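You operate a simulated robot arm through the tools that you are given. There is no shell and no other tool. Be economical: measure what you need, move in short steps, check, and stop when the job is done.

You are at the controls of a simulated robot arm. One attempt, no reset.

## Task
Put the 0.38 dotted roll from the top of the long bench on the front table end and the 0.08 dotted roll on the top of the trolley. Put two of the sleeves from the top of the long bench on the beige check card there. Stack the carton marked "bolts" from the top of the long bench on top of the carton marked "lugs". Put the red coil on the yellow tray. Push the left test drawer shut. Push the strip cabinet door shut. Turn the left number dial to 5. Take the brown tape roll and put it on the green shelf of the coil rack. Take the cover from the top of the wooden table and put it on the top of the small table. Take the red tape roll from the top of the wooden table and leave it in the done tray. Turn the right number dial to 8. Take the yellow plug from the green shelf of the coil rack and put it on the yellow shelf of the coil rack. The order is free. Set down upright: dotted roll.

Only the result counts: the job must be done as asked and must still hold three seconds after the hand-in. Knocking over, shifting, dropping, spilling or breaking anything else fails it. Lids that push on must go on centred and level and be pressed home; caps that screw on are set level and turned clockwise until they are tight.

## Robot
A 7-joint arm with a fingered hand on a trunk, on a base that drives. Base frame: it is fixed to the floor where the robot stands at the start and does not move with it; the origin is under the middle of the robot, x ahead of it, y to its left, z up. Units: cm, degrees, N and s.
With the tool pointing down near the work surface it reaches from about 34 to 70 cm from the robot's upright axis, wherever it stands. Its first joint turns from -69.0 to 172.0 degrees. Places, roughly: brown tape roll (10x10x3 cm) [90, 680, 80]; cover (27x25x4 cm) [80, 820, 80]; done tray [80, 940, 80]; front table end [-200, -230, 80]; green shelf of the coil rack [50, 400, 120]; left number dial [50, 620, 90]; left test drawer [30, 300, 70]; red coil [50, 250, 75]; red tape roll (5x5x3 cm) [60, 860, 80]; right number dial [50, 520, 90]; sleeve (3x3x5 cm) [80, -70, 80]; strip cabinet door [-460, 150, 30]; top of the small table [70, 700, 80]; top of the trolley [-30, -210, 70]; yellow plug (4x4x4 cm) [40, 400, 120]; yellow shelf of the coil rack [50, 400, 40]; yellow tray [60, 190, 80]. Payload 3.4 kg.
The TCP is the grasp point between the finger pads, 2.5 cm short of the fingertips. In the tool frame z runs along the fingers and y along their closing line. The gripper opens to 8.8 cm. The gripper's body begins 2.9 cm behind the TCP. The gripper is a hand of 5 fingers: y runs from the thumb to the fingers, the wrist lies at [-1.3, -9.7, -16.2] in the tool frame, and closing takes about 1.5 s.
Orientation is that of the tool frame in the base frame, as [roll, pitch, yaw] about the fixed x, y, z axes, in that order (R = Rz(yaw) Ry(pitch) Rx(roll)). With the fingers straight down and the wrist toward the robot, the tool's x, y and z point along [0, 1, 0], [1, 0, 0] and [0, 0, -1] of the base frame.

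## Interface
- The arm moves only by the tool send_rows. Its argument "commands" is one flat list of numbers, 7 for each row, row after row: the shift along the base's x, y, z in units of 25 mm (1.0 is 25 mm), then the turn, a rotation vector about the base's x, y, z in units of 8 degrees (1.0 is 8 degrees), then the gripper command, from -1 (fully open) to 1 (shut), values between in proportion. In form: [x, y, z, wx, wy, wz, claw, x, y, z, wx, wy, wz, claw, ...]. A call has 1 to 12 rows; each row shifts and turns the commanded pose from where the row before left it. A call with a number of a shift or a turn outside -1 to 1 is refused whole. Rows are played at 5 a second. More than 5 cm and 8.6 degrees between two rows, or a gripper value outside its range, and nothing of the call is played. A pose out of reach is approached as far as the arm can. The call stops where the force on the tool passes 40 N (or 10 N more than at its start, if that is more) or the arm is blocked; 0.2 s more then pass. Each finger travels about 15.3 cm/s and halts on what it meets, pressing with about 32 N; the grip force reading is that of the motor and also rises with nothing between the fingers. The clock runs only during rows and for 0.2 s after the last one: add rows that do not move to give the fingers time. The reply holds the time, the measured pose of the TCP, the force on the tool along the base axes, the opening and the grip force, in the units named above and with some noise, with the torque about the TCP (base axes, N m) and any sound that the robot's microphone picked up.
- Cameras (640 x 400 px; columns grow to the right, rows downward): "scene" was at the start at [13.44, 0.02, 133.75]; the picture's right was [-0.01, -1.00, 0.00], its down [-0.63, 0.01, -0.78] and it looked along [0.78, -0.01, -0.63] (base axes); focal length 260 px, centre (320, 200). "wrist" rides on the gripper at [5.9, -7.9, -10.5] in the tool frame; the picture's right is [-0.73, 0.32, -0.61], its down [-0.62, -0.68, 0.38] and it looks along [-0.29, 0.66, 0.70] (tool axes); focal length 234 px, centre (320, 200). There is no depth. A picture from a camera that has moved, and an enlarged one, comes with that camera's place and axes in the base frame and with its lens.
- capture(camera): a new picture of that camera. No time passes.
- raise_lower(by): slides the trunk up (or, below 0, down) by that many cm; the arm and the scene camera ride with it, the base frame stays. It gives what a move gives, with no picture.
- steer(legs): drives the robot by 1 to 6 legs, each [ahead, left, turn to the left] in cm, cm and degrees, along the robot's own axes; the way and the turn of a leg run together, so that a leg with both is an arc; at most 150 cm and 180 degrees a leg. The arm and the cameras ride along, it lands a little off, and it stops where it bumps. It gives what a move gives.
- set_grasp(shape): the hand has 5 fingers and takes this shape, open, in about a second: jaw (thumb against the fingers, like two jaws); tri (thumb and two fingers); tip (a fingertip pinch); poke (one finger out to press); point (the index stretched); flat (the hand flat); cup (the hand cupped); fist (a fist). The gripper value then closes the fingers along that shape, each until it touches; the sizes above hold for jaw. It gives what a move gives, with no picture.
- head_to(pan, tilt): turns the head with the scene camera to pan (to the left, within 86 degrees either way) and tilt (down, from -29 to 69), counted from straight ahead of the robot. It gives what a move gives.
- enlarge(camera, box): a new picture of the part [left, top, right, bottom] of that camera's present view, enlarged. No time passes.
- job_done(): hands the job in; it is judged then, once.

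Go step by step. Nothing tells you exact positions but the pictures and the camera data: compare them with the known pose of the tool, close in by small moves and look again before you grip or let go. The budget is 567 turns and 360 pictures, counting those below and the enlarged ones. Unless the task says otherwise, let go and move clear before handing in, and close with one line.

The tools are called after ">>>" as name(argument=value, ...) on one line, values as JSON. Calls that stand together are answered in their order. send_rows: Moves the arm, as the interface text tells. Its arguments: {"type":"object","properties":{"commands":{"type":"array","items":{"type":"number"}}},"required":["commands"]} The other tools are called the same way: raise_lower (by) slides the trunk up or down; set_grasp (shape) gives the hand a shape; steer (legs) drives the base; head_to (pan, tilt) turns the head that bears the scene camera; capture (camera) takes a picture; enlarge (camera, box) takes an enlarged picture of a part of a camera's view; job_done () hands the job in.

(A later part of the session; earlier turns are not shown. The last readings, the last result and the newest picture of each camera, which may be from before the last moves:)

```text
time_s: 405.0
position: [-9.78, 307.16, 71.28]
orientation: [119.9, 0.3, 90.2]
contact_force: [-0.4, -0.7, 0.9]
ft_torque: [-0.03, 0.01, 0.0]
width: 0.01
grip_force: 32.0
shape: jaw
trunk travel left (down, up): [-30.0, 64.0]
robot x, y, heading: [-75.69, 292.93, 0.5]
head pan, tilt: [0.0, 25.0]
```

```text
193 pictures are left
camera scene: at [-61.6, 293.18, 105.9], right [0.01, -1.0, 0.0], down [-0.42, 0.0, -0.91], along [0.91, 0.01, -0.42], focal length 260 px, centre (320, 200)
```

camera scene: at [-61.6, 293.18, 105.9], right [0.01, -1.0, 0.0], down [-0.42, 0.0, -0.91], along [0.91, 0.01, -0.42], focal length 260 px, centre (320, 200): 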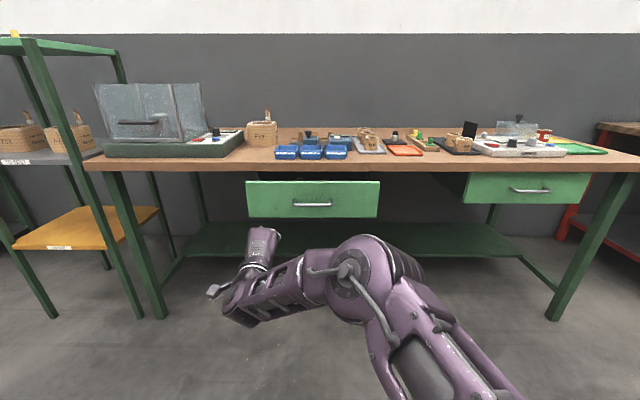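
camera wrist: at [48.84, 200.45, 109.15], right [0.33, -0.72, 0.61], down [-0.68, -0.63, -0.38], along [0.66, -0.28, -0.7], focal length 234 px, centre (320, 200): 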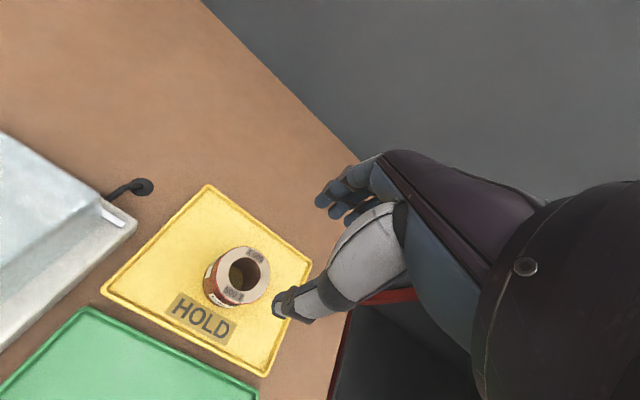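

The fist-like fingertips face the drawer panel left of the handle. Drive 20 cm closer and push with the arm.

>>> steer(legs=[[20, 0, 0]])

>>> send_rows(commands=[0.5, 0, 0, 0, 0, 0, 1, 0.5, 0, 0, 0, 0, 0, 1, 0.5, 0, 0, 0, 0, 0, 1, 0.5, 0, 0, 0, 0, 0, 1, 0.5, 0, 0, 0, 0, 0, 1, 0.5, 0, 0, 0, 0, 0, 1, 0.5, 0, 0, 0, 0, 0, 1, 0.5, 0, 0, 0, 0, 0, 1])

>>> capture(camera="scene")

```text
time_s: 406.5
position: [9.91, 307.29, 71.26]
orientation: [119.9, 0.3, 90.0]
contact_force: [-0.2, -0.2, 0.7]
ft_torque: [-0.02, -0.02, 0.01]
width: 0.0
grip_force: 32.4
shape: jaw
trunk travel left (down, up): [-30.0, 64.0]
robot x, y, heading: [-56.01, 292.92, 0.4]
head pan, tilt: [0.0, 25.0]
```

```text
time_s: 408.3
position: [17.91, 307.17, 71.14]
orientation: [120.0, 0.2, 90.0]
contact_force: [-0.6, -0.1, 0.4]
ft_torque: [0.01, -0.02, -0.03]
width: 0.0
grip_force: 31.9
shape: jaw
out of reach, approached as far as the arm can: row 7, 8
trunk travel left (down, up): [-30.0, 64.0]
robot x, y, heading: [-55.81, 293.2, 0.4]
head pan, tilt: [0.0, 25.0]
```

```text
192 pictures are left
camera scene: at [-41.92, 293.33, 105.9], right [0.01, -1.0, 0.0], down [-0.42, 0.0, -0.91], along [0.91, 0.01, -0.42], focal length 260 px, centre (320, 200)
```

scene: 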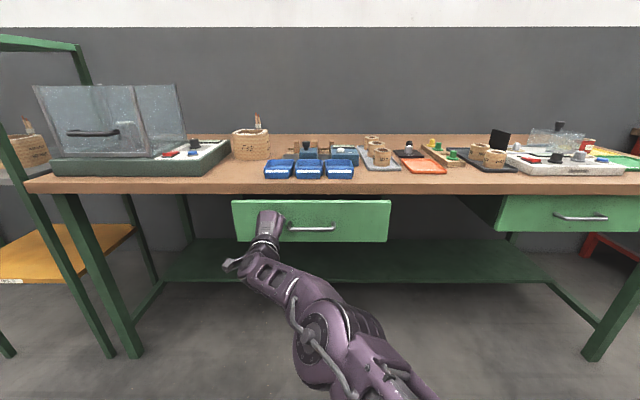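

>>> steer(legs=[[4, 0, 0]])

>>> enlarge(camera="scene", box=[200, 150, 420, 290])

```text
time_s: 409.2
position: [22.16, 307.24, 71.01]
orientation: [120.0, 0.1, 90.2]
contact_force: [-0.3, 1.0, 0.6]
ft_torque: [-0.02, 0.01, 0.0]
width: 0.01
grip_force: 32.7
shape: jaw
trunk travel left (down, up): [-30.0, 64.0]
robot x, y, heading: [-51.89, 293.12, 0.1]
head pan, tilt: [0.0, 25.0]
```

```text
2.86 times, centred on (310, 220) of scene
camera zoom: at [-37.82, 293.37, 105.89], right [0.01, -1.0, 0.0], down [-0.42, 0.0, -0.91], along [0.91, 0.01, -0.42], focal length 743 px, centre (349, 143)
```

zoom: 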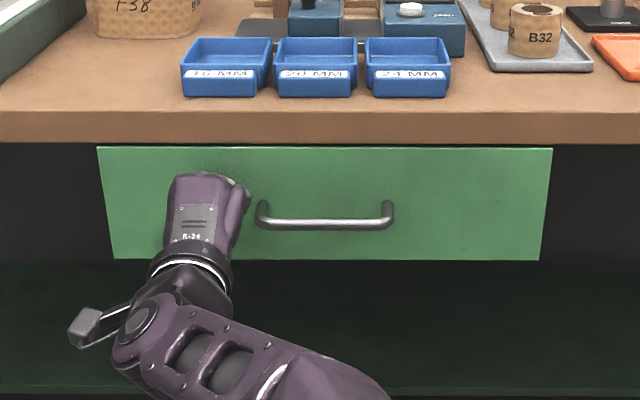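

>>> steer(legs=[[3, 0, 0]])

>>> steer(legs=[[3, 0, 0]])

>>> enlarge(camera="scene", box=[200, 150, 420, 290])

```text
time_s: 410.1
position: [23.87, 307.55, 71.15]
orientation: [120.1, 0.2, 90.4]
contact_force: [-10.5, -2.6, 0.7]
ft_torque: [0.03, -0.08, -0.12]
width: 0.0
grip_force: 32.0
shape: jaw
trunk travel left (down, up): [-30.0, 64.0]
robot x, y, heading: [-49.24, 293.23, 0.3]
head pan, tilt: [0.0, 25.0]
stopped in leg 1: the force on the tool passed its limit (the readings are from after the stop); the commanded pose is now the measured one
```

```text
time_s: 410.9
position: [23.96, 307.92, 70.87]
orientation: [120.3, 0.2, 90.7]
contact_force: [-23.6, -4.3, 2.2]
ft_torque: [0.01, -0.23, -0.14]
width: 0.02
grip_force: 31.8
shape: jaw
trunk travel left (down, up): [-30.0, 64.0]
robot x, y, heading: [-49.08, 293.0, 0.4]
head pan, tilt: [0.0, 25.0]
stopped in leg 1: the force on the tool passed its limit (the readings are from after the stop); the commanded pose is now the measured one
```

```text
2.86 times, centred on (310, 220) of scene
camera zoom: at [-35.52, 293.27, 105.96], right [0.01, -1.0, 0.0], down [-0.42, 0.0, -0.91], along [0.91, 0.01, -0.42], focal length 743 px, centre (349, 143)
```

zoom: 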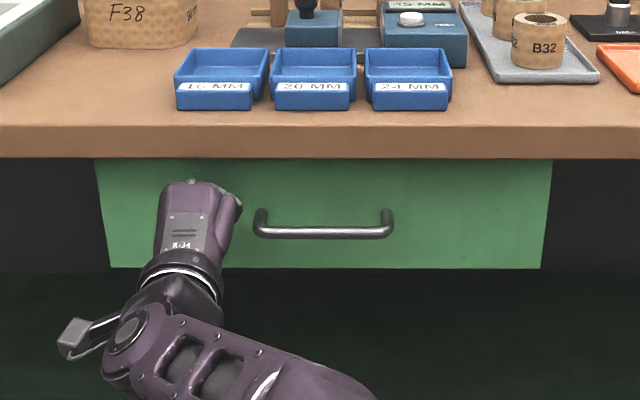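

The drawer hit its stop with 24 N. I back off and check.

>>> steer(legs=[[-22, 0, 0]])

>>> capture(camera="scene")

```text
time_s: 412.5
position: [2.14, 307.63, 70.65]
orientation: [120.5, 0.2, 90.5]
contact_force: [-1.1, -0.2, -0.7]
ft_torque: [0.0, 0.01, -0.01]
width: 0.01
grip_force: 31.8
shape: jaw
trunk travel left (down, up): [-30.0, 64.0]
robot x, y, heading: [-71.26, 292.77, 0.2]
head pan, tilt: [0.0, 25.0]
```

```text
189 pictures are left
camera scene: at [-57.23, 293.17, 105.91], right [0.01, -1.0, 0.0], down [-0.42, 0.0, -0.91], along [0.91, 0.01, -0.42], focal length 260 px, centre (320, 200)
```

scene: 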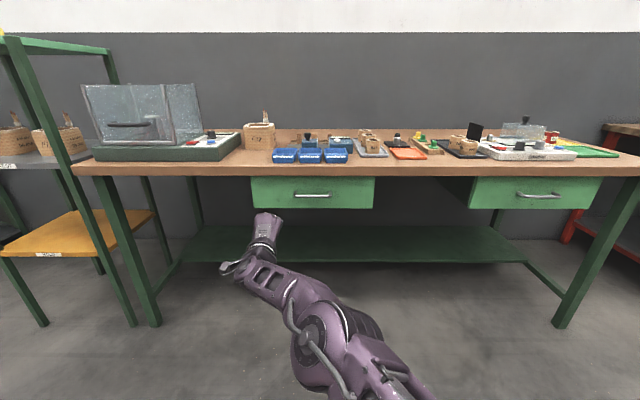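

Drawer is shut flush. Next the coil rack: yellow plug from green (top) to yellow (bottom) shelf. I restore the hand, raise the trunk, and drive left.

>>> send_rows(commands=[0, 0, 0.5, 0, 0.94, 0, 1, 0, 0, 0.5, 0, 0.94, 0, 0, 0, 0, 0, 0, 0.94, 0, -1, 0, 0, 0, 0, 0.94, 0, -1, 0, 0, 0, 0, 0.94, 0, -1, 0, 0, 0, 0, 0.94, 0, -1, 0, 0, 0, 0, 0.94, 0, -1, 0, 0, 0, 0, 0.94, 0, -1])

>>> raise_lower(by=64)

>>> steer(legs=[[0, 100, 0]])

>>> head_to(pan=0, tilt=25)

>>> capture(camera="scene")

```text
time_s: 414.3
position: [2.01, 307.36, 73.07]
orientation: [146.9, 0.0, 90.6]
contact_force: [-0.3, 0.1, -0.3]
ft_torque: [0.05, 0.01, 0.02]
width: 8.76
grip_force: 0.1
shape: jaw
out of reach, approached as far as the arm can: row 4, 5, 6, 7, 8
trunk travel left (down, up): [-30.0, 64.0]
robot x, y, heading: [-70.92, 292.9, 0.4]
head pan, tilt: [0.0, 25.0]
```

```text
refused: 64 is not a number from -40 to 40
```

```text
time_s: 419.5
position: [1.87, 406.56, 73.06]
orientation: [146.7, 0.0, 90.1]
contact_force: [-0.3, -0.2, -1.2]
ft_torque: [-0.03, 0.01, 0.04]
width: 8.77
grip_force: 0.1
shape: jaw
trunk travel left (down, up): [-30.0, 64.0]
robot x, y, heading: [-71.28, 392.65, -0.2]
head pan, tilt: [0.0, 25.0]
```

```text
time_s: 420.1
position: [1.94, 406.4, 73.16]
orientation: [146.8, 0.0, 90.1]
contact_force: [0.8, -0.4, 1.0]
ft_torque: [0.01, -0.01, 0.01]
width: 8.78
grip_force: 0.1
shape: jaw
trunk travel left (down, up): [-30.0, 64.0]
robot x, y, heading: [-71.63, 392.64, 0.1]
head pan, tilt: [0.0, 25.0]
```

```text
188 pictures are left
camera scene: at [-57.4, 392.73, 105.9], right [0.0, -1.0, 0.0], down [-0.42, 0.0, -0.91], along [0.91, 0.0, -0.42], focal length 260 px, centre (320, 200)
```

scene: 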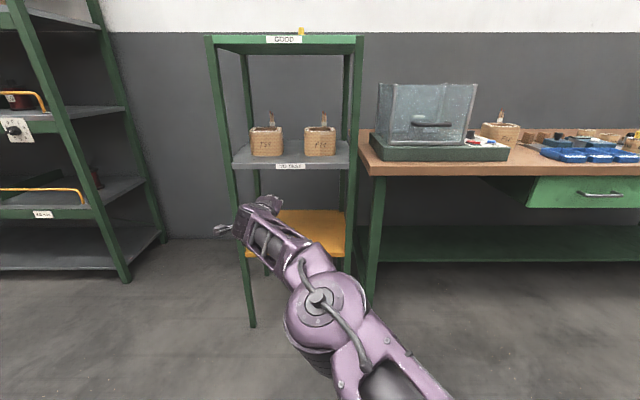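

The rack has the green GOOD shelf on top with the plug, and the yellow shelf low. I raise the trunk and finish straightening the hand.

>>> raise_lower(by=40)

>>> send_rows(commands=[-0.9, 0, 0.5, 0, 0, 0, -1, -0.9, 0, 0.5, 0, 0, 0, -1, -0.9, 0, 0.5, 0, 0.7, 0, -1, -0.9, 0, 0.5, 0, 0.7, 0, -1, -0.9, 0, 0.5, 0, 0.7, 0, -1, -0.9, 0, 0.5, 0, 0.7, 0, -1, 0, 0, 0.5, 0, 0.7, 0, -1, 0, 0, 0.5, 0, 0.65, 0, -1])

>>> raise_lower(by=24)

>>> head_to(pan=0, tilt=30)

>>> capture(camera="scene")

```text
time_s: 423.9
position: [1.95, 406.53, 113.26]
orientation: [146.8, 0.1, 90.1]
contact_force: [0.0, -0.2, 0.6]
ft_torque: [0.04, -0.01, -0.01]
width: 8.8
grip_force: 0.2
shape: jaw
trunk travel left (down, up): [-70.0, 24.0]
robot x, y, heading: [-71.75, 392.39, -0.0]
head pan, tilt: [0.0, 25.0]
```

```text
time_s: 425.7
position: [-11.69, 406.64, 123.24]
orientation: [-179.8, -0.1, 90.0]
contact_force: [0.2, -0.2, 0.6]
ft_torque: [0.01, 0.0, -0.01]
width: 8.78
grip_force: 0.0
shape: jaw
trunk travel left (down, up): [-70.0, 24.0]
robot x, y, heading: [-71.69, 392.31, -0.1]
head pan, tilt: [0.0, 25.0]
```

```text
time_s: 428.2
position: [-11.56, 406.66, 147.08]
orientation: [180.0, -0.1, 90.1]
contact_force: [-0.9, 0.1, 0.6]
ft_torque: [-0.01, 0.02, -0.01]
width: 8.79
grip_force: 0.1
shape: jaw
trunk travel left (down, up): [-94.0, 0.0]
robot x, y, heading: [-71.4, 392.91, -0.1]
head pan, tilt: [0.0, 25.0]
```

```text
time_s: 428.9
position: [-11.53, 406.6, 147.13]
orientation: [-180.0, -0.1, 90.1]
contact_force: [0.1, -0.3, 0.3]
ft_torque: [0.01, 0.0, 0.0]
width: 8.82
grip_force: 0.0
shape: jaw
trunk travel left (down, up): [-94.0, 0.0]
robot x, y, heading: [-71.38, 392.79, -0.1]
head pan, tilt: [0.0, 30.0]
```

```text
187 pictures are left
camera scene: at [-57.56, 392.72, 169.11], right [0.0, -1.0, 0.0], down [-0.5, 0.0, -0.87], along [0.87, 0.0, -0.5], focal length 260 px, centre (320, 200)
```

scene: 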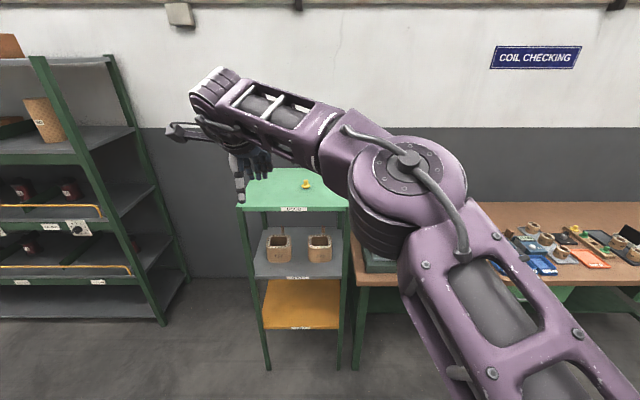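

>>> enlarge(camera="scene", box=[220, 150, 380, 350])

```text
2.00 times, centred on (300, 250) of scene
camera zoom: at [-57.56, 392.72, 169.11], right [0.0, -1.0, 0.0], down [-0.5, 0.0, -0.87], along [0.87, 0.0, -0.5], focal length 520 px, centre (360, 100)
```

zoom: 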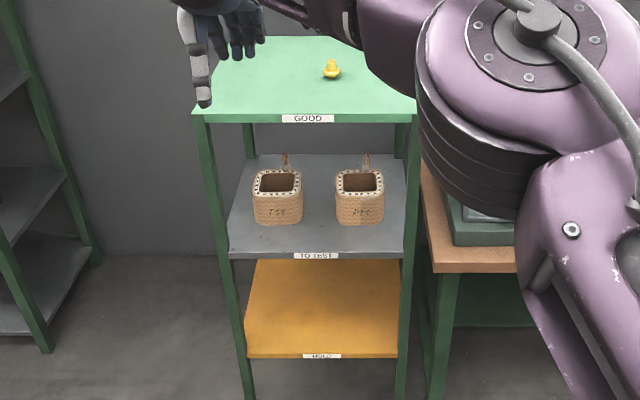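

Plug at ≈ (42.8, 399) on the GOOD shelf (z≈116.8); yellow shelf z≈42. I drive closer with the hand high.

>>> steer(legs=[[48, 3, 0]])

>>> head_to(pan=5, tilt=45)

>>> enlarge(camera="scene", box=[220, 100, 420, 250])

>>> capture(camera="wrist")

```text
time_s: 431.7
position: [35.87, 409.86, 147.25]
orientation: [180.0, 0.0, 90.3]
contact_force: [0.1, -0.5, -0.9]
ft_torque: [0.01, 0.01, -0.01]
width: 8.79
grip_force: 0.0
shape: jaw
trunk travel left (down, up): [-94.0, 0.0]
robot x, y, heading: [-23.87, 395.95, 0.1]
head pan, tilt: [0.0, 30.0]
```

```text
time_s: 432.5
position: [36.06, 409.86, 147.26]
orientation: [-179.9, -0.2, 90.3]
contact_force: [-0.2, 0.3, 0.3]
ft_torque: [-0.01, -0.02, -0.04]
width: 8.78
grip_force: 0.1
shape: jaw
trunk travel left (down, up): [-94.0, 0.0]
robot x, y, heading: [-23.9, 395.46, -0.0]
head pan, tilt: [5.0, 45.0]
```

```text
2.67 times, centred on (320, 175) of scene
camera zoom: at [-10.88, 396.5, 166.84], right [0.09, -1.0, 0.0], down [-0.7, -0.06, -0.71], along [0.7, 0.06, -0.71], focal length 693 px, centre (320, 267)
```

zoom: 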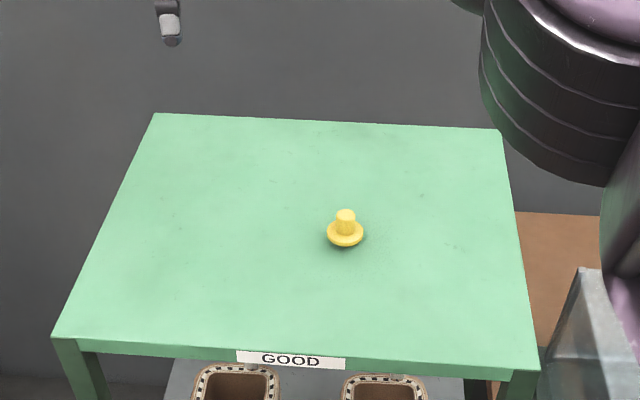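

```text
184 pictures are left
camera wrist: at [28.11, 415.76, 157.75], right [0.33, -0.73, 0.61], down [-0.68, -0.63, -0.38], along [0.66, -0.29, -0.7], focal length 234 px, centre (320, 200)
```

wrist: 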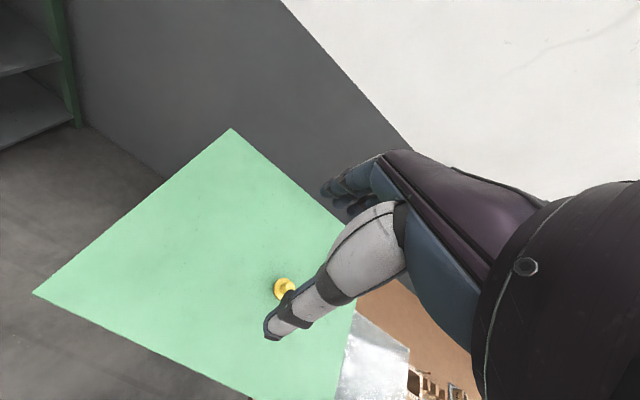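

Plug top ≈ (42.8, 398.8, 120.7). Move over it and descend partway.

>>> send_rows(commands=[0.544, -0.888, 0, 0, 0, 0, -0.5, 0.544, -0.888, 0, 0, 0, 0, -0.4, 0.544, -0.888, 0, 0, 0, 0, -0.4, 0.544, -0.888, 0, 0, 0, 0, -0.4, 0.544, -0.888, 0, 0, 0, 0, -0.4, 0, 0, -1, 0, 0, 0, -0.4, 0, 0, -1, 0, 0, 0, -0.4, 0, 0, -1, 0, 0, 0, -0.4, 0, 0, -1, 0, 0, 0, -0.4, 0, 0, -1, 0, 0, 0, -0.4, 0, 0, -1, 0, 0, 0, -0.4, 0, 0, -1, 0, 0, 0, -0.4])

>>> capture(camera="wrist")

>>> enlarge(camera="scene", box=[220, 80, 420, 230])

```text
time_s: 435.1
position: [42.87, 398.77, 129.49]
orientation: [180.0, -0.1, 90.3]
contact_force: [0.1, 0.9, 0.2]
ft_torque: [0.0, 0.01, 0.01]
width: 6.18
grip_force: 0.1
shape: jaw
trunk travel left (down, up): [-94.0, 0.0]
robot x, y, heading: [-24.25, 395.7, 0.2]
head pan, tilt: [5.0, 45.0]
```

```text
183 pictures are left
camera wrist: at [34.91, 404.63, 140.17], right [0.33, -0.73, 0.61], down [-0.68, -0.63, -0.38], along [0.66, -0.29, -0.7], focal length 234 px, centre (320, 200)
```

wrist: 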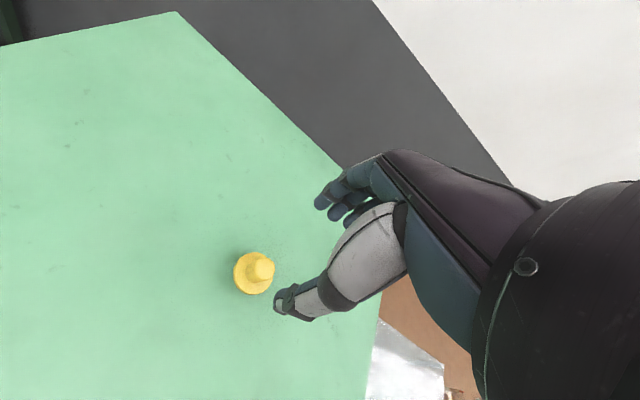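

```text
2.67 times, centred on (320, 155) of scene
camera zoom: at [-10.87, 396.51, 166.84], right [0.09, -1.0, 0.0], down [-0.7, -0.06, -0.71], along [0.7, 0.06, -0.71], focal length 693 px, centre (320, 320)
```

zoom: 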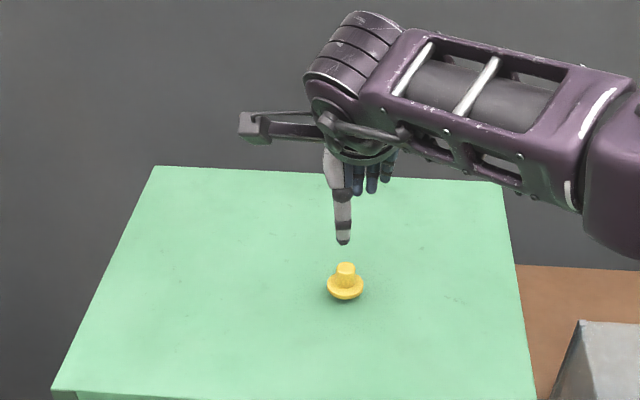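

>>> send_rows(commands=[0.12, 0.08, -0.9, 0, 0, 0, -0.3, 0, 0, -0.9, 0, 0, 0, -0.3, 0, 0, -0.9, 0, 0, 0, -0.3, 0, 0, -0.6, 0, 0, 0, -0.3, 0, 0, -0.4, 0, 0, 0, -0.3, 0, 0, 0, 0, 0, 0, 0.3, 0, 0, 0, 0, 0, 0, 1, 0, 0, 0, 0, 0, 0, 1, 0, 0, 0, 0, 0, 0, 1, 0, 0, 0, 0, 0, 0, 1, 0, 0, 0, 0, 0, 0, 1])

>>> capture(camera="wrist")

```text
time_s: 437.5
position: [43.0, 398.93, 120.37]
orientation: [180.0, -0.2, 90.3]
contact_force: [-0.7, -0.5, 0.2]
ft_torque: [0.01, 0.0, 0.02]
width: 3.0
grip_force: 31.8
shape: jaw
trunk travel left (down, up): [-94.0, 0.0]
robot x, y, heading: [-24.0, 395.89, 0.3]
head pan, tilt: [5.0, 45.0]
```

```text
181 pictures are left
camera wrist: at [35.15, 404.81, 130.95], right [0.33, -0.73, 0.61], down [-0.68, -0.63, -0.38], along [0.66, -0.29, -0.7], focal length 234 px, centre (320, 200)
```

wrist: 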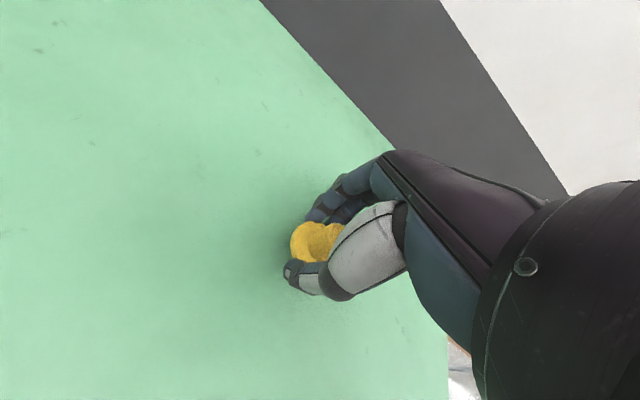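

Gripped by the brim. Lift, back away, lower the trunk to the yellow shelf's height.

>>> send_rows(commands=[0, 0, 0.5, 0, 0, 0, 1, 0, 0, 1, 0, 0, 0, 1, 0, 0, 1, 0, 0, 0, 1, 0, 0, 1, 0, 0, 0, 1])

>>> steer(legs=[[-42, 5, 0]])

>>> raise_lower(by=-40)

>>> raise_lower(by=-38)

>>> head_to(pan=0, tilt=25)

>>> capture(camera="scene")

>>> capture(camera="wrist")

```text
time_s: 438.5
position: [43.15, 398.9, 129.36]
orientation: [180.0, -0.2, 90.2]
contact_force: [-0.3, 0.2, -0.7]
ft_torque: [0.0, 0.0, 0.0]
width: 2.95
grip_force: 32.2
shape: jaw
trunk travel left (down, up): [-94.0, 0.0]
robot x, y, heading: [-24.08, 395.51, -0.1]
head pan, tilt: [5.0, 45.0]
```

```text
time_s: 441.1
position: [1.2, 403.69, 129.15]
orientation: [-179.9, -0.2, 90.0]
contact_force: [0.3, 0.0, -1.0]
ft_torque: [0.03, 0.0, 0.01]
width: 2.95
grip_force: 31.5
shape: jaw
trunk travel left (down, up): [-94.0, 0.0]
robot x, y, heading: [-66.05, 400.43, -0.1]
head pan, tilt: [5.0, 45.0]
```

```text
time_s: 444.9
position: [1.08, 403.57, 89.21]
orientation: [-179.9, -0.1, 89.9]
contact_force: [0.3, -1.0, -0.8]
ft_torque: [0.01, -0.01, -0.02]
width: 2.95
grip_force: 32.1
shape: jaw
trunk travel left (down, up): [-54.0, 40.0]
robot x, y, heading: [-65.87, 400.82, 0.1]
head pan, tilt: [5.0, 45.0]
```

```text
time_s: 448.6
position: [1.03, 403.66, 51.17]
orientation: [180.0, -0.1, 89.9]
contact_force: [-0.2, 0.8, -0.3]
ft_torque: [0.01, 0.0, 0.01]
width: 2.95
grip_force: 32.7
shape: jaw
trunk travel left (down, up): [-16.0, 78.0]
robot x, y, heading: [-65.67, 400.84, -0.3]
head pan, tilt: [5.0, 45.0]
```

```text
time_s: 449.4
position: [1.07, 403.54, 51.04]
orientation: [180.0, -0.1, 90.0]
contact_force: [1.1, 0.8, -0.8]
ft_torque: [0.01, -0.01, 0.01]
width: 2.92
grip_force: 32.1
shape: jaw
trunk travel left (down, up): [-16.0, 78.0]
robot x, y, heading: [-65.98, 400.6, -0.2]
head pan, tilt: [0.0, 25.0]
```

```text
180 pictures are left
camera scene: at [-51.91, 400.8, 91.89], right [0.0, -1.0, 0.0], down [-0.42, 0.0, -0.91], along [0.91, 0.0, -0.42], focal length 260 px, centre (320, 200)
```

scene: 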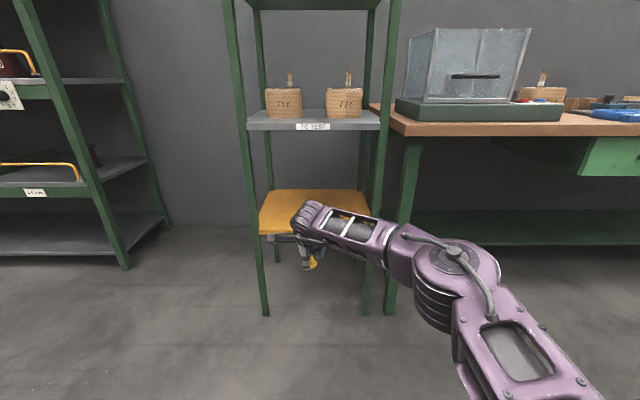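

```text
179 pictures are left
camera wrist: at [-6.83, 409.53, 61.8], right [0.32, -0.73, 0.61], down [-0.68, -0.62, -0.38], along [0.66, -0.29, -0.7], focal length 234 px, centre (320, 200)
```

wrist: 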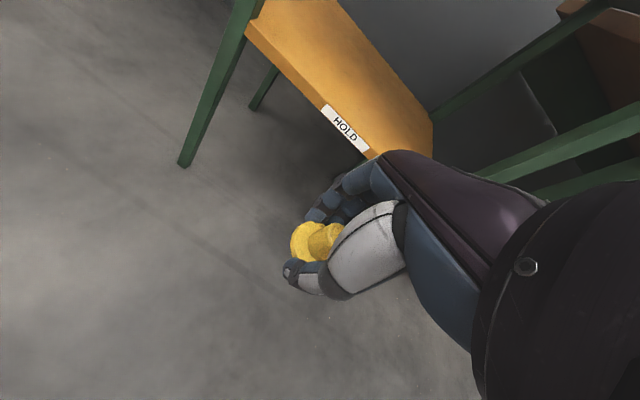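

The hand with plug is level above the yellow shelf height and below the grey shelf. I drive forward 34 cm.

>>> steer(legs=[[34, 0, 0]])

>>> capture(camera="scene")

>>> capture(camera="wrist")

```text
time_s: 451.7
position: [36.0, 403.31, 51.14]
orientation: [180.0, 0.0, 90.0]
contact_force: [-0.4, -0.2, -0.8]
ft_torque: [-0.01, -0.02, -0.04]
width: 2.94
grip_force: 31.8
shape: jaw
trunk travel left (down, up): [-16.0, 78.0]
robot x, y, heading: [-31.16, 400.42, -0.2]
head pan, tilt: [0.0, 25.0]
```

```text
178 pictures are left
camera scene: at [-16.98, 400.67, 91.9], right [0.0, -1.0, 0.0], down [-0.42, 0.0, -0.91], along [0.91, 0.0, -0.42], focal length 260 px, centre (320, 200)
```

scene: 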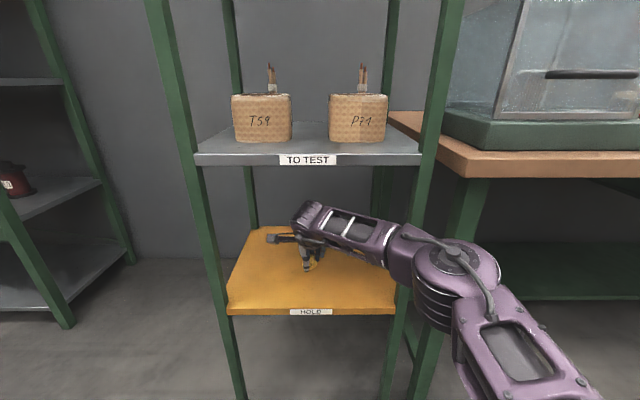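

```text
177 pictures are left
camera wrist: at [28.11, 409.36, 61.79], right [0.32, -0.73, 0.61], down [-0.68, -0.62, -0.38], along [0.66, -0.29, -0.7], focal length 234 px, centre (320, 200)
```

wrist: 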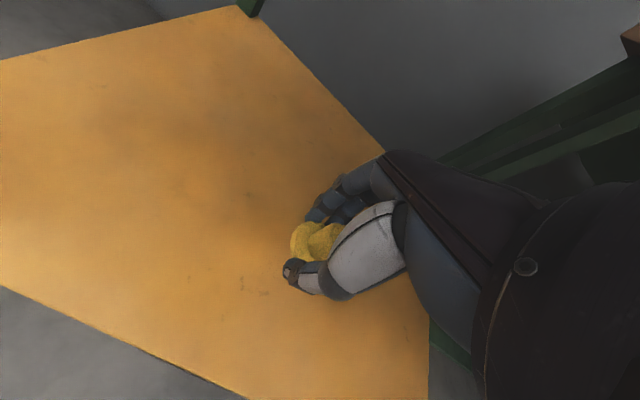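

Over the yellow shelf. Lower gently to contact.

>>> send_rows(commands=[0, 0, -0.6, 0, 0, 0, 1, 0, 0, -0.5, 0, 0, 0, 1, 0, 0, -0.4, 0, 0, 0, 1, 0, 0, -0.2, 0, 0, 0, 1, 0, 0, 0, 0, 0, 0, 1])

```text
time_s: 452.9
position: [36.04, 403.34, 47.07]
orientation: [-180.0, 0.0, 89.8]
contact_force: [-0.3, -0.5, 0.1]
ft_torque: [-0.01, 0.0, 0.0]
width: 2.95
grip_force: 32.3
shape: jaw
trunk travel left (down, up): [-16.0, 78.0]
robot x, y, heading: [-31.06, 400.56, -0.1]
head pan, tilt: [0.0, 25.0]
```

>>> send_rows(commands=[0, 0, -0.2, 0, 0, 0, 1, 0, 0, -0.15, 0, 0, 0, 1, 0, 0, -0.15, 0, 0, 0, 1, 0, 0, 0, 0, 0, 0, 1])

>>> enlarge(camera="scene", box=[220, 190, 420, 330])

```text
time_s: 453.9
position: [35.98, 403.53, 45.78]
orientation: [179.9, -0.2, 90.1]
contact_force: [-0.1, 0.4, 0.3]
ft_torque: [-0.01, -0.01, -0.02]
width: 1.98
grip_force: 31.6
shape: jaw
trunk travel left (down, up): [-16.0, 78.0]
robot x, y, heading: [-30.87, 400.35, -0.2]
head pan, tilt: [0.0, 25.0]
```

```text
2.86 times, centred on (320, 260) of scene
camera zoom: at [-16.98, 400.68, 91.9], right [0.0, -1.0, 0.0], down [-0.42, 0.0, -0.91], along [0.91, 0.0, -0.42], focal length 743 px, centre (320, 29)
```

zoom: 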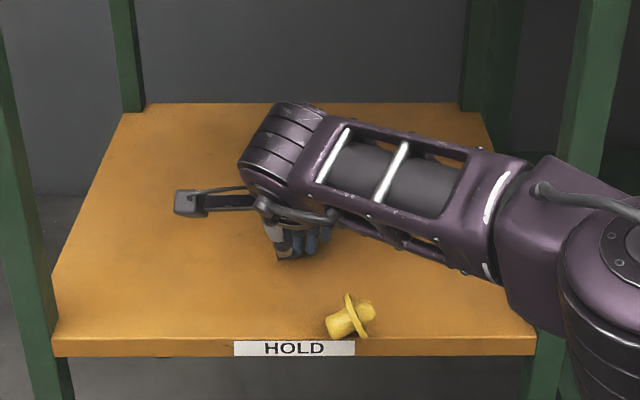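

The plug slipped out and lies on the shelf near the front edge. I look closer.

>>> capture(camera="wrist")

>>> enlarge(camera="scene", box=[280, 270, 380, 330])

```text
175 pictures are left
camera wrist: at [28.09, 409.38, 56.29], right [0.32, -0.73, 0.61], down [-0.68, -0.62, -0.38], along [0.66, -0.29, -0.7], focal length 234 px, centre (320, 200)
```

wrist: 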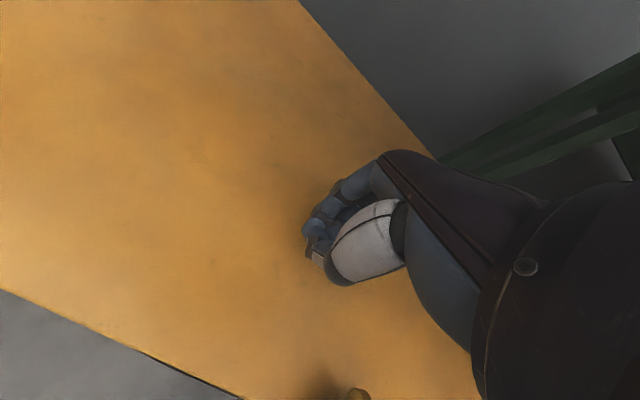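

```text
6.40 times, centred on (330, 300) of scene
camera zoom: at [-16.98, 400.68, 91.9], right [0.0, -1.0, 0.0], down [-0.42, 0.0, -0.91], along [0.91, 0.0, -0.42], focal length 1664 px, centre (256, -440)
```

zoom: 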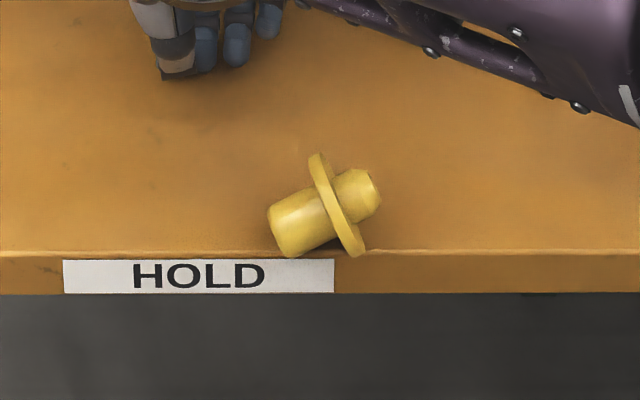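

>>> send_rows(commands=[0, 0, 0, 0, 0, 0, 1])

>>> enlarge(camera="scene", box=[280, 270, 380, 330])

```text
time_s: 454.3
position: [36.06, 403.4, 45.59]
orientation: [180.0, -0.2, 90.0]
contact_force: [0.2, 0.1, -0.1]
ft_torque: [0.01, 0.0, 0.02]
width: 1.97
grip_force: 32.0
shape: jaw
trunk travel left (down, up): [-16.0, 78.0]
robot x, y, heading: [-30.97, 400.35, -0.2]
head pan, tilt: [0.0, 25.0]
```

```text
6.40 times, centred on (330, 300) of scene
camera zoom: at [-16.99, 400.68, 91.9], right [0.0, -1.0, 0.0], down [-0.42, 0.0, -0.91], along [0.91, 0.0, -0.42], focal length 1664 px, centre (256, -440)
```

zoom: 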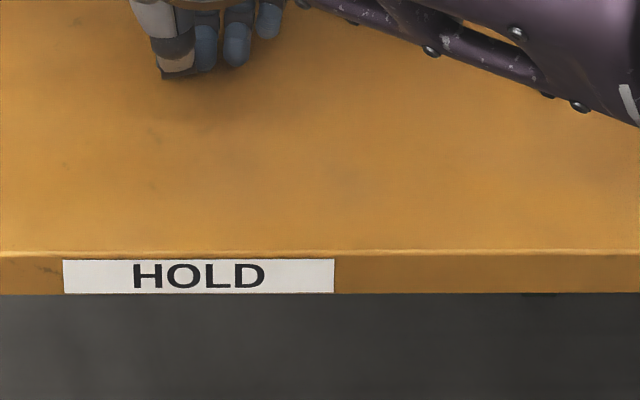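

The plug rolled off the shelf. I raise the hand, back away carefully and look for it on the floor.

>>> send_rows(commands=[0, 0, 0.5, 0, 0, 0, 1, 0, 0, 0.8, 0, 0, 0, 1, 0, 0, 0.8, 0, 0, 0, 1])

>>> capture(camera="wrist")

>>> head_to(pan=0, tilt=60)

>>> capture(camera="scene")

```text
time_s: 455.1
position: [36.21, 403.45, 50.99]
orientation: [-180.0, -0.1, 90.0]
contact_force: [0.0, 0.4, 1.3]
ft_torque: [0.0, 0.0, -0.02]
width: 1.96
grip_force: 31.4
shape: jaw
trunk travel left (down, up): [-16.0, 78.0]
robot x, y, heading: [-31.27, 400.44, -0.2]
head pan, tilt: [0.0, 25.0]
```

```text
172 pictures are left
camera wrist: at [28.22, 409.39, 61.59], right [0.32, -0.73, 0.61], down [-0.68, -0.62, -0.38], along [0.66, -0.29, -0.7], focal length 234 px, centre (320, 200)
```

wrist: 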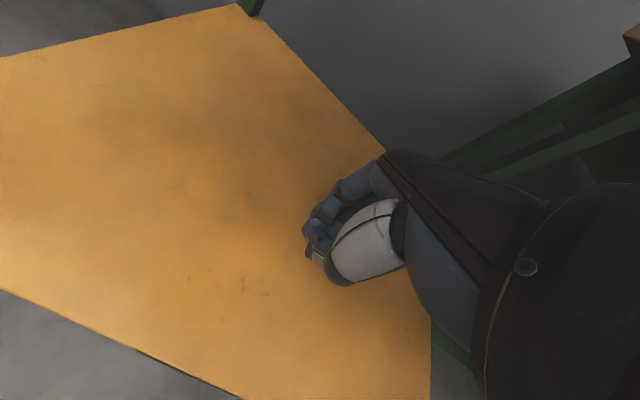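

```text
time_s: 456.1
position: [36.14, 403.62, 51.08]
orientation: [180.0, -0.1, 90.0]
contact_force: [-0.2, -1.1, 0.6]
ft_torque: [-0.03, -0.04, 0.0]
width: 1.96
grip_force: 31.7
shape: jaw
trunk travel left (down, up): [-16.0, 78.0]
robot x, y, heading: [-31.02, 400.65, -0.3]
head pan, tilt: [0.0, 60.0]
```

```text
171 pictures are left
camera scene: at [-19.53, 400.68, 86.9], right [0.0, -1.0, 0.0], down [-0.87, 0.0, -0.5], along [0.5, 0.0, -0.87], focal length 260 px, centre (320, 200)
```

scene: 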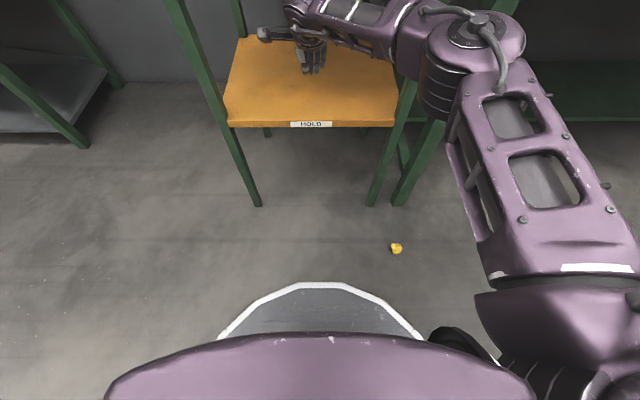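

The plug is on the floor at about (10.7, 374). I back out, line up with it, and lower the arm to pick it up.

>>> steer(legs=[[-40, 0, 0], [0, -24, 0]])

>>> raise_lower(by=-15)

>>> head_to(pan=0, tilt=42)

>>> send_rows(commands=[-1, 0, 0, 0, 0, 0, -1, -1, 0, 0, 0, 0, 0, -1, 0, 0, 0, 0, 0, 0, -1])

>>> capture(camera="scene")

>>> capture(camera="wrist")

```text
time_s: 460.0
position: [-3.45, 379.43, 51.0]
orientation: [179.9, -0.2, 89.6]
contact_force: [0.6, 0.0, 0.6]
ft_torque: [-0.01, 0.03, -0.01]
width: 1.96
grip_force: 31.7
shape: jaw
trunk travel left (down, up): [-16.0, 78.0]
robot x, y, heading: [-70.69, 376.65, -0.7]
head pan, tilt: [0.0, 60.0]
```

```text
time_s: 461.7
position: [-3.43, 379.4, 35.97]
orientation: [180.0, -0.1, 89.6]
contact_force: [0.4, -0.1, 0.8]
ft_torque: [-0.02, 0.04, -0.01]
width: 1.96
grip_force: 33.0
shape: jaw
trunk travel left (down, up): [-1.0, 93.0]
robot x, y, heading: [-70.63, 376.78, -0.6]
head pan, tilt: [0.0, 60.0]
```

```text
time_s: 462.5
position: [-3.39, 379.3, 35.92]
orientation: [179.9, -0.1, 89.6]
contact_force: [0.5, -0.5, -0.4]
ft_torque: [0.01, -0.02, 0.02]
width: 1.97
grip_force: 32.0
shape: jaw
trunk travel left (down, up): [-1.0, 93.0]
robot x, y, heading: [-70.83, 376.61, -0.5]
head pan, tilt: [0.0, 42.0]
```

```text
time_s: 463.3
position: [-8.62, 379.45, 36.1]
orientation: [-180.0, -0.1, 89.6]
contact_force: [0.5, 0.0, 0.2]
ft_torque: [0.0, -0.01, -0.02]
width: 8.77
grip_force: 0.1
shape: jaw
trunk travel left (down, up): [-1.0, 93.0]
robot x, y, heading: [-70.52, 376.56, -0.3]
head pan, tilt: [0.0, 42.0]
```

```text
170 pictures are left
camera scene: at [-57.44, 376.93, 74.28], right [-0.01, -1.0, 0.0], down [-0.67, 0.01, -0.74], along [0.74, -0.01, -0.67], focal length 260 px, centre (320, 200)
```

scene: 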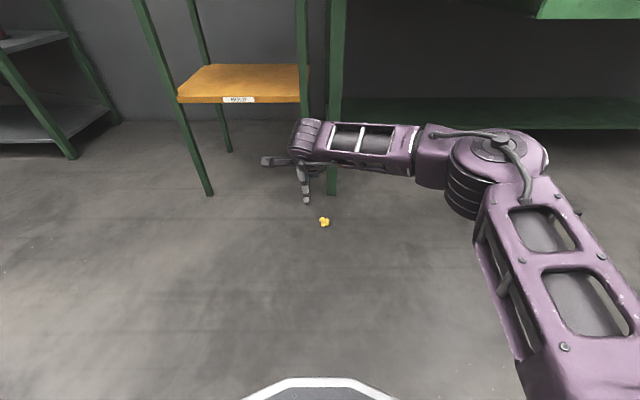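

```text
169 pictures are left
camera wrist: at [-16.47, 385.42, 46.68], right [0.32, -0.73, 0.61], down [-0.69, -0.62, -0.38], along [0.65, -0.29, -0.7], focal length 234 px, centre (320, 200)
```

wrist: 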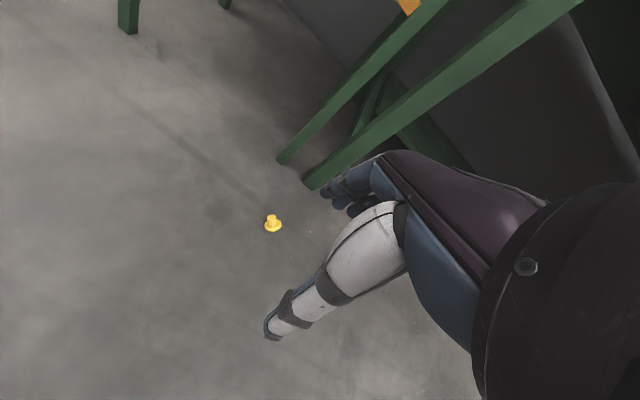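

>>> enlarge(camera="scene", box=[290, 195, 354, 245])

>>> enlarge(camera="wrist", box=[230, 190, 310, 250])

```text
8.00 times, centred on (322, 220) of scene
camera zoom: at [-57.44, 376.93, 74.28], right [-0.01, -1.0, 0.0], down [-0.67, 0.01, -0.74], along [0.74, -0.01, -0.67], focal length 2080 px, centre (304, 40)
```

zoom: 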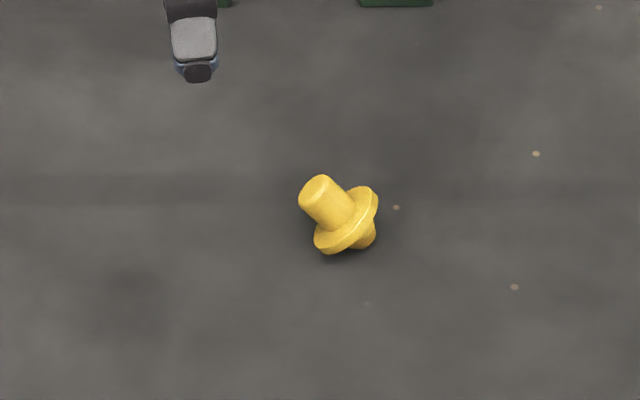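

```text
6.67 times, centred on (270, 220) of wrist
camera zoom: at [-16.47, 385.42, 46.68], right [0.32, -0.73, 0.61], down [-0.69, -0.62, -0.38], along [0.65, -0.29, -0.7], focal length 1561 px, centre (653, 67)
```

zoom: 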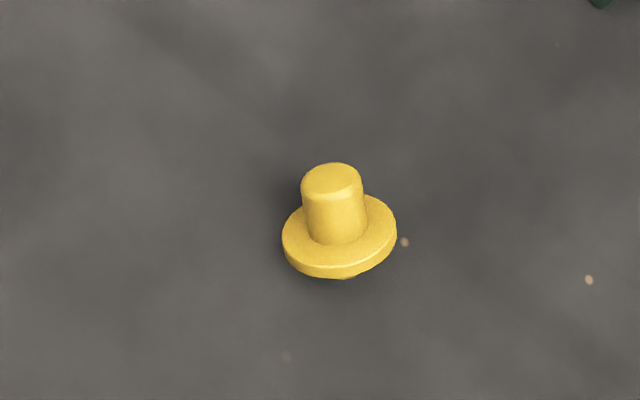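

The plug lies tilted, knob up toward (+x,+y). I drive closer, yaw the hand −33° to grip across its knob, and come down near it.

>>> steer(legs=[[20, -1, 0.5]])

>>> send_rows(commands=[0, 0, -1, 0, 0, -0.82, -0.5, 0, 0, -1, 0, 0, -0.82, -0.4, 0, 0, -1, 0, 0, -0.82, -0.4, 0, 0, -1, 0, 0, -0.82, -0.4, 0, 0, -1, 0, 0, -0.82, -0.4, 0, 0, -1, 0, 0, 0, -0.4, 0, 0, -1, 0, 0, 0, -0.4, 0, 0, 0, 0, 0, 0, -0.4])

>>> capture(camera="wrist")

>>> capture(camera="scene")

```text
time_s: 464.9
position: [11.68, 379.13, 36.08]
orientation: [180.0, -0.1, 90.3]
contact_force: [-0.8, -0.7, 0.2]
ft_torque: [0.0, -0.03, -0.05]
width: 8.77
grip_force: 0.1
shape: jaw
trunk travel left (down, up): [-1.0, 93.0]
robot x, y, heading: [-50.66, 375.46, 0.5]
head pan, tilt: [0.0, 42.0]
```

```text
time_s: 466.7
position: [11.57, 379.21, 18.65]
orientation: [-180.0, -0.1, 57.6]
contact_force: [-1.2, -0.2, 0.1]
ft_torque: [0.0, 0.01, 0.0]
width: 6.17
grip_force: 0.0
shape: jaw
trunk travel left (down, up): [-1.0, 93.0]
robot x, y, heading: [-50.6, 376.05, 0.1]
head pan, tilt: [0.0, 42.0]
```

```text
166 pictures are left
camera wrist: at [8.0, 388.47, 29.19], right [-0.12, -0.79, 0.61], down [-0.91, -0.16, -0.38], along [0.4, -0.6, -0.7], focal length 234 px, centre (320, 200)
```

wrist: 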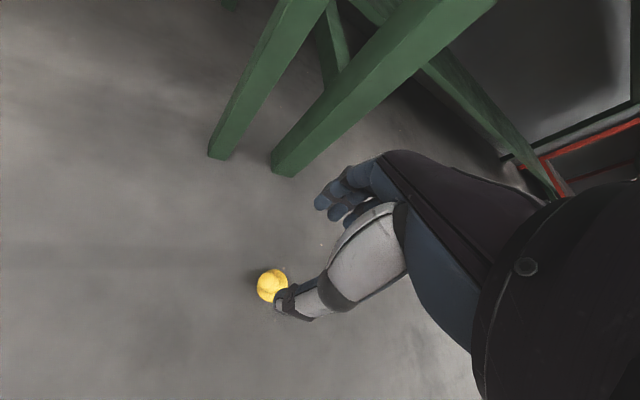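

```text
165 pictures are left
camera scene: at [-37.23, 376.04, 74.28], right [0.0, -1.0, 0.0], down [-0.67, 0.0, -0.74], along [0.74, 0.0, -0.67], focal length 260 px, centre (320, 200)
```

scene: 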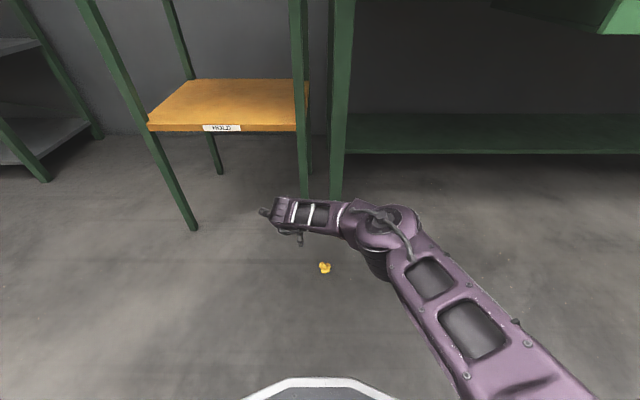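

>>> send_rows(commands=[-0.18, -0.76, -0.4, 0, 0, 0, -0.4, -0.18, -0.76, -0.6, 0, 0, 0, -0.4, 0, 0, -1, 0, 0, 0, -0.4, 0, 0, -1, 0, 0, 0, -0.4, 0, 0, 0, 0, 0, 0, -0.4])

>>> enlarge(camera="wrist", box=[200, 150, 380, 330])

>>> enlarge(camera="scene", box=[250, 190, 390, 300])

```text
time_s: 467.9
position: [10.53, 375.42, 11.04]
orientation: [-180.0, -0.1, 57.5]
contact_force: [-0.1, -0.2, -0.5]
ft_torque: [0.0, 0.01, 0.02]
width: 6.18
grip_force: 0.0
shape: jaw
trunk travel left (down, up): [-1.0, 93.0]
robot x, y, heading: [-50.59, 375.82, 0.3]
head pan, tilt: [0.0, 42.0]
```

```text
2.22 times, centred on (290, 240) of wrist
camera zoom: at [7.11, 384.65, 21.67], right [-0.12, -0.79, 0.61], down [-0.91, -0.16, -0.38], along [0.4, -0.6, -0.7], focal length 520 px, centre (387, 111)
```

zoom: 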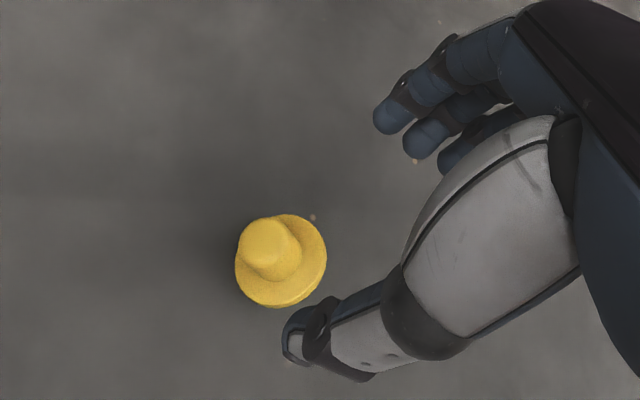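

```text
3.64 times, centred on (320, 245) of scene
camera zoom: at [-37.23, 376.04, 74.28], right [0.0, -1.0, 0.0], down [-0.67, 0.0, -0.74], along [0.74, 0.0, -0.67], focal length 946 px, centre (320, 36)
```

zoom: 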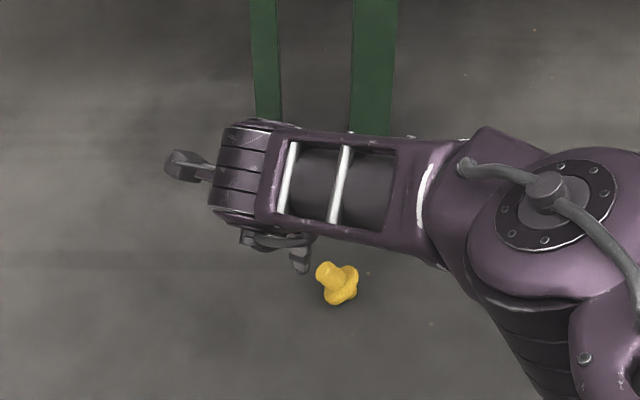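

>>> send_rows(commands=[0, 0.16, -0.8, 0, 0, 0, -0.4, 0, 0, -0.8, 0, 0, 0, -0.4, 0, 0, -0.6, 0, 0, 0, -0.4, 0, 0, -0.5, 0, 0, 0, -0.4, 0, 0, -0.25, 0, 0, 0, -0.4, 0, 0, 0, 0, 0, 0, -0.4])

>>> enlarge(camera="wrist", box=[200, 150, 380, 330])

```text
time_s: 469.3
position: [9.46, 374.76, 4.86]
orientation: [-179.9, -0.1, 57.5]
contact_force: [-0.8, -0.4, -0.4]
ft_torque: [0.01, -0.02, 0.05]
width: 6.2
grip_force: 0.1
shape: jaw
out of reach, approached as far as the arm can: row 2, 3, 4
trunk travel left (down, up): [-1.0, 93.0]
robot x, y, heading: [-50.23, 375.95, 0.3]
head pan, tilt: [0.0, 42.0]
```

```text
2.22 times, centred on (290, 240) of wrist
camera zoom: at [5.85, 384.05, 15.49], right [-0.12, -0.79, 0.61], down [-0.91, -0.16, -0.38], along [0.4, -0.6, -0.7], focal length 520 px, centre (387, 111)
```

zoom: 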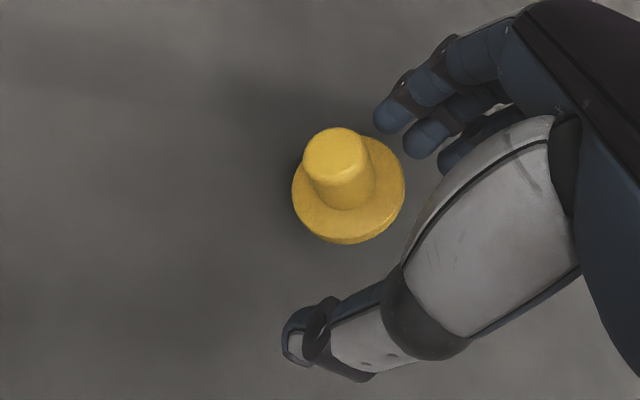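

Reach limit; I raise a little, drive 6 cm closer, and try again.

>>> send_rows(commands=[0, 0, 1, 0, 0, 0, -0.4, 0, 0, 1, 0, 0, 0, -0.4, 0, 0, 0, 0, 0, 0, -0.4])

>>> steer(legs=[[7, 0, 0]])

>>> enlarge(camera="wrist", box=[200, 150, 380, 390])

```text
time_s: 470.1
position: [10.11, 375.2, 6.47]
orientation: [-180.0, 0.1, 57.4]
contact_force: [-0.5, -0.2, -0.1]
ft_torque: [0.0, 0.0, -0.01]
width: 6.23
grip_force: 0.0
shape: jaw
out of reach, approached as far as the arm can: row 1, 2
trunk travel left (down, up): [-1.0, 93.0]
robot x, y, heading: [-50.67, 375.83, 0.2]
head pan, tilt: [0.0, 42.0]
```

```text
time_s: 471.1
position: [17.15, 375.1, 6.54]
orientation: [-179.9, -0.1, 57.5]
contact_force: [-0.9, 0.6, 0.1]
ft_torque: [-0.01, 0.0, 0.0]
width: 6.17
grip_force: 0.2
shape: jaw
trunk travel left (down, up): [-1.0, 93.0]
robot x, y, heading: [-43.64, 375.93, 0.2]
head pan, tilt: [0.0, 42.0]
```

```text
1.67 times, centred on (290, 270) of wrist
camera zoom: at [13.65, 384.44, 17.11], right [-0.12, -0.79, 0.61], down [-0.91, -0.16, -0.38], along [0.4, -0.6, -0.7], focal length 390 px, centre (370, 83)
```

zoom: 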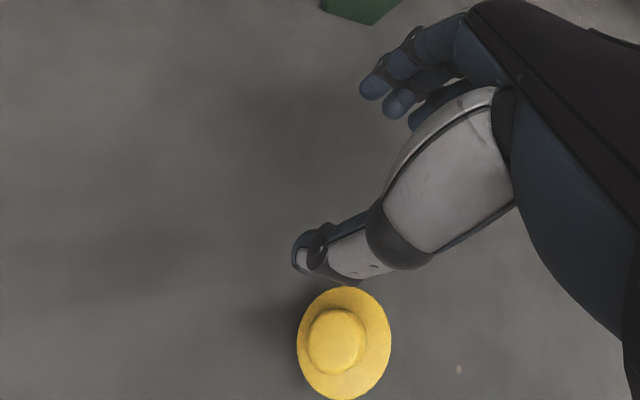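

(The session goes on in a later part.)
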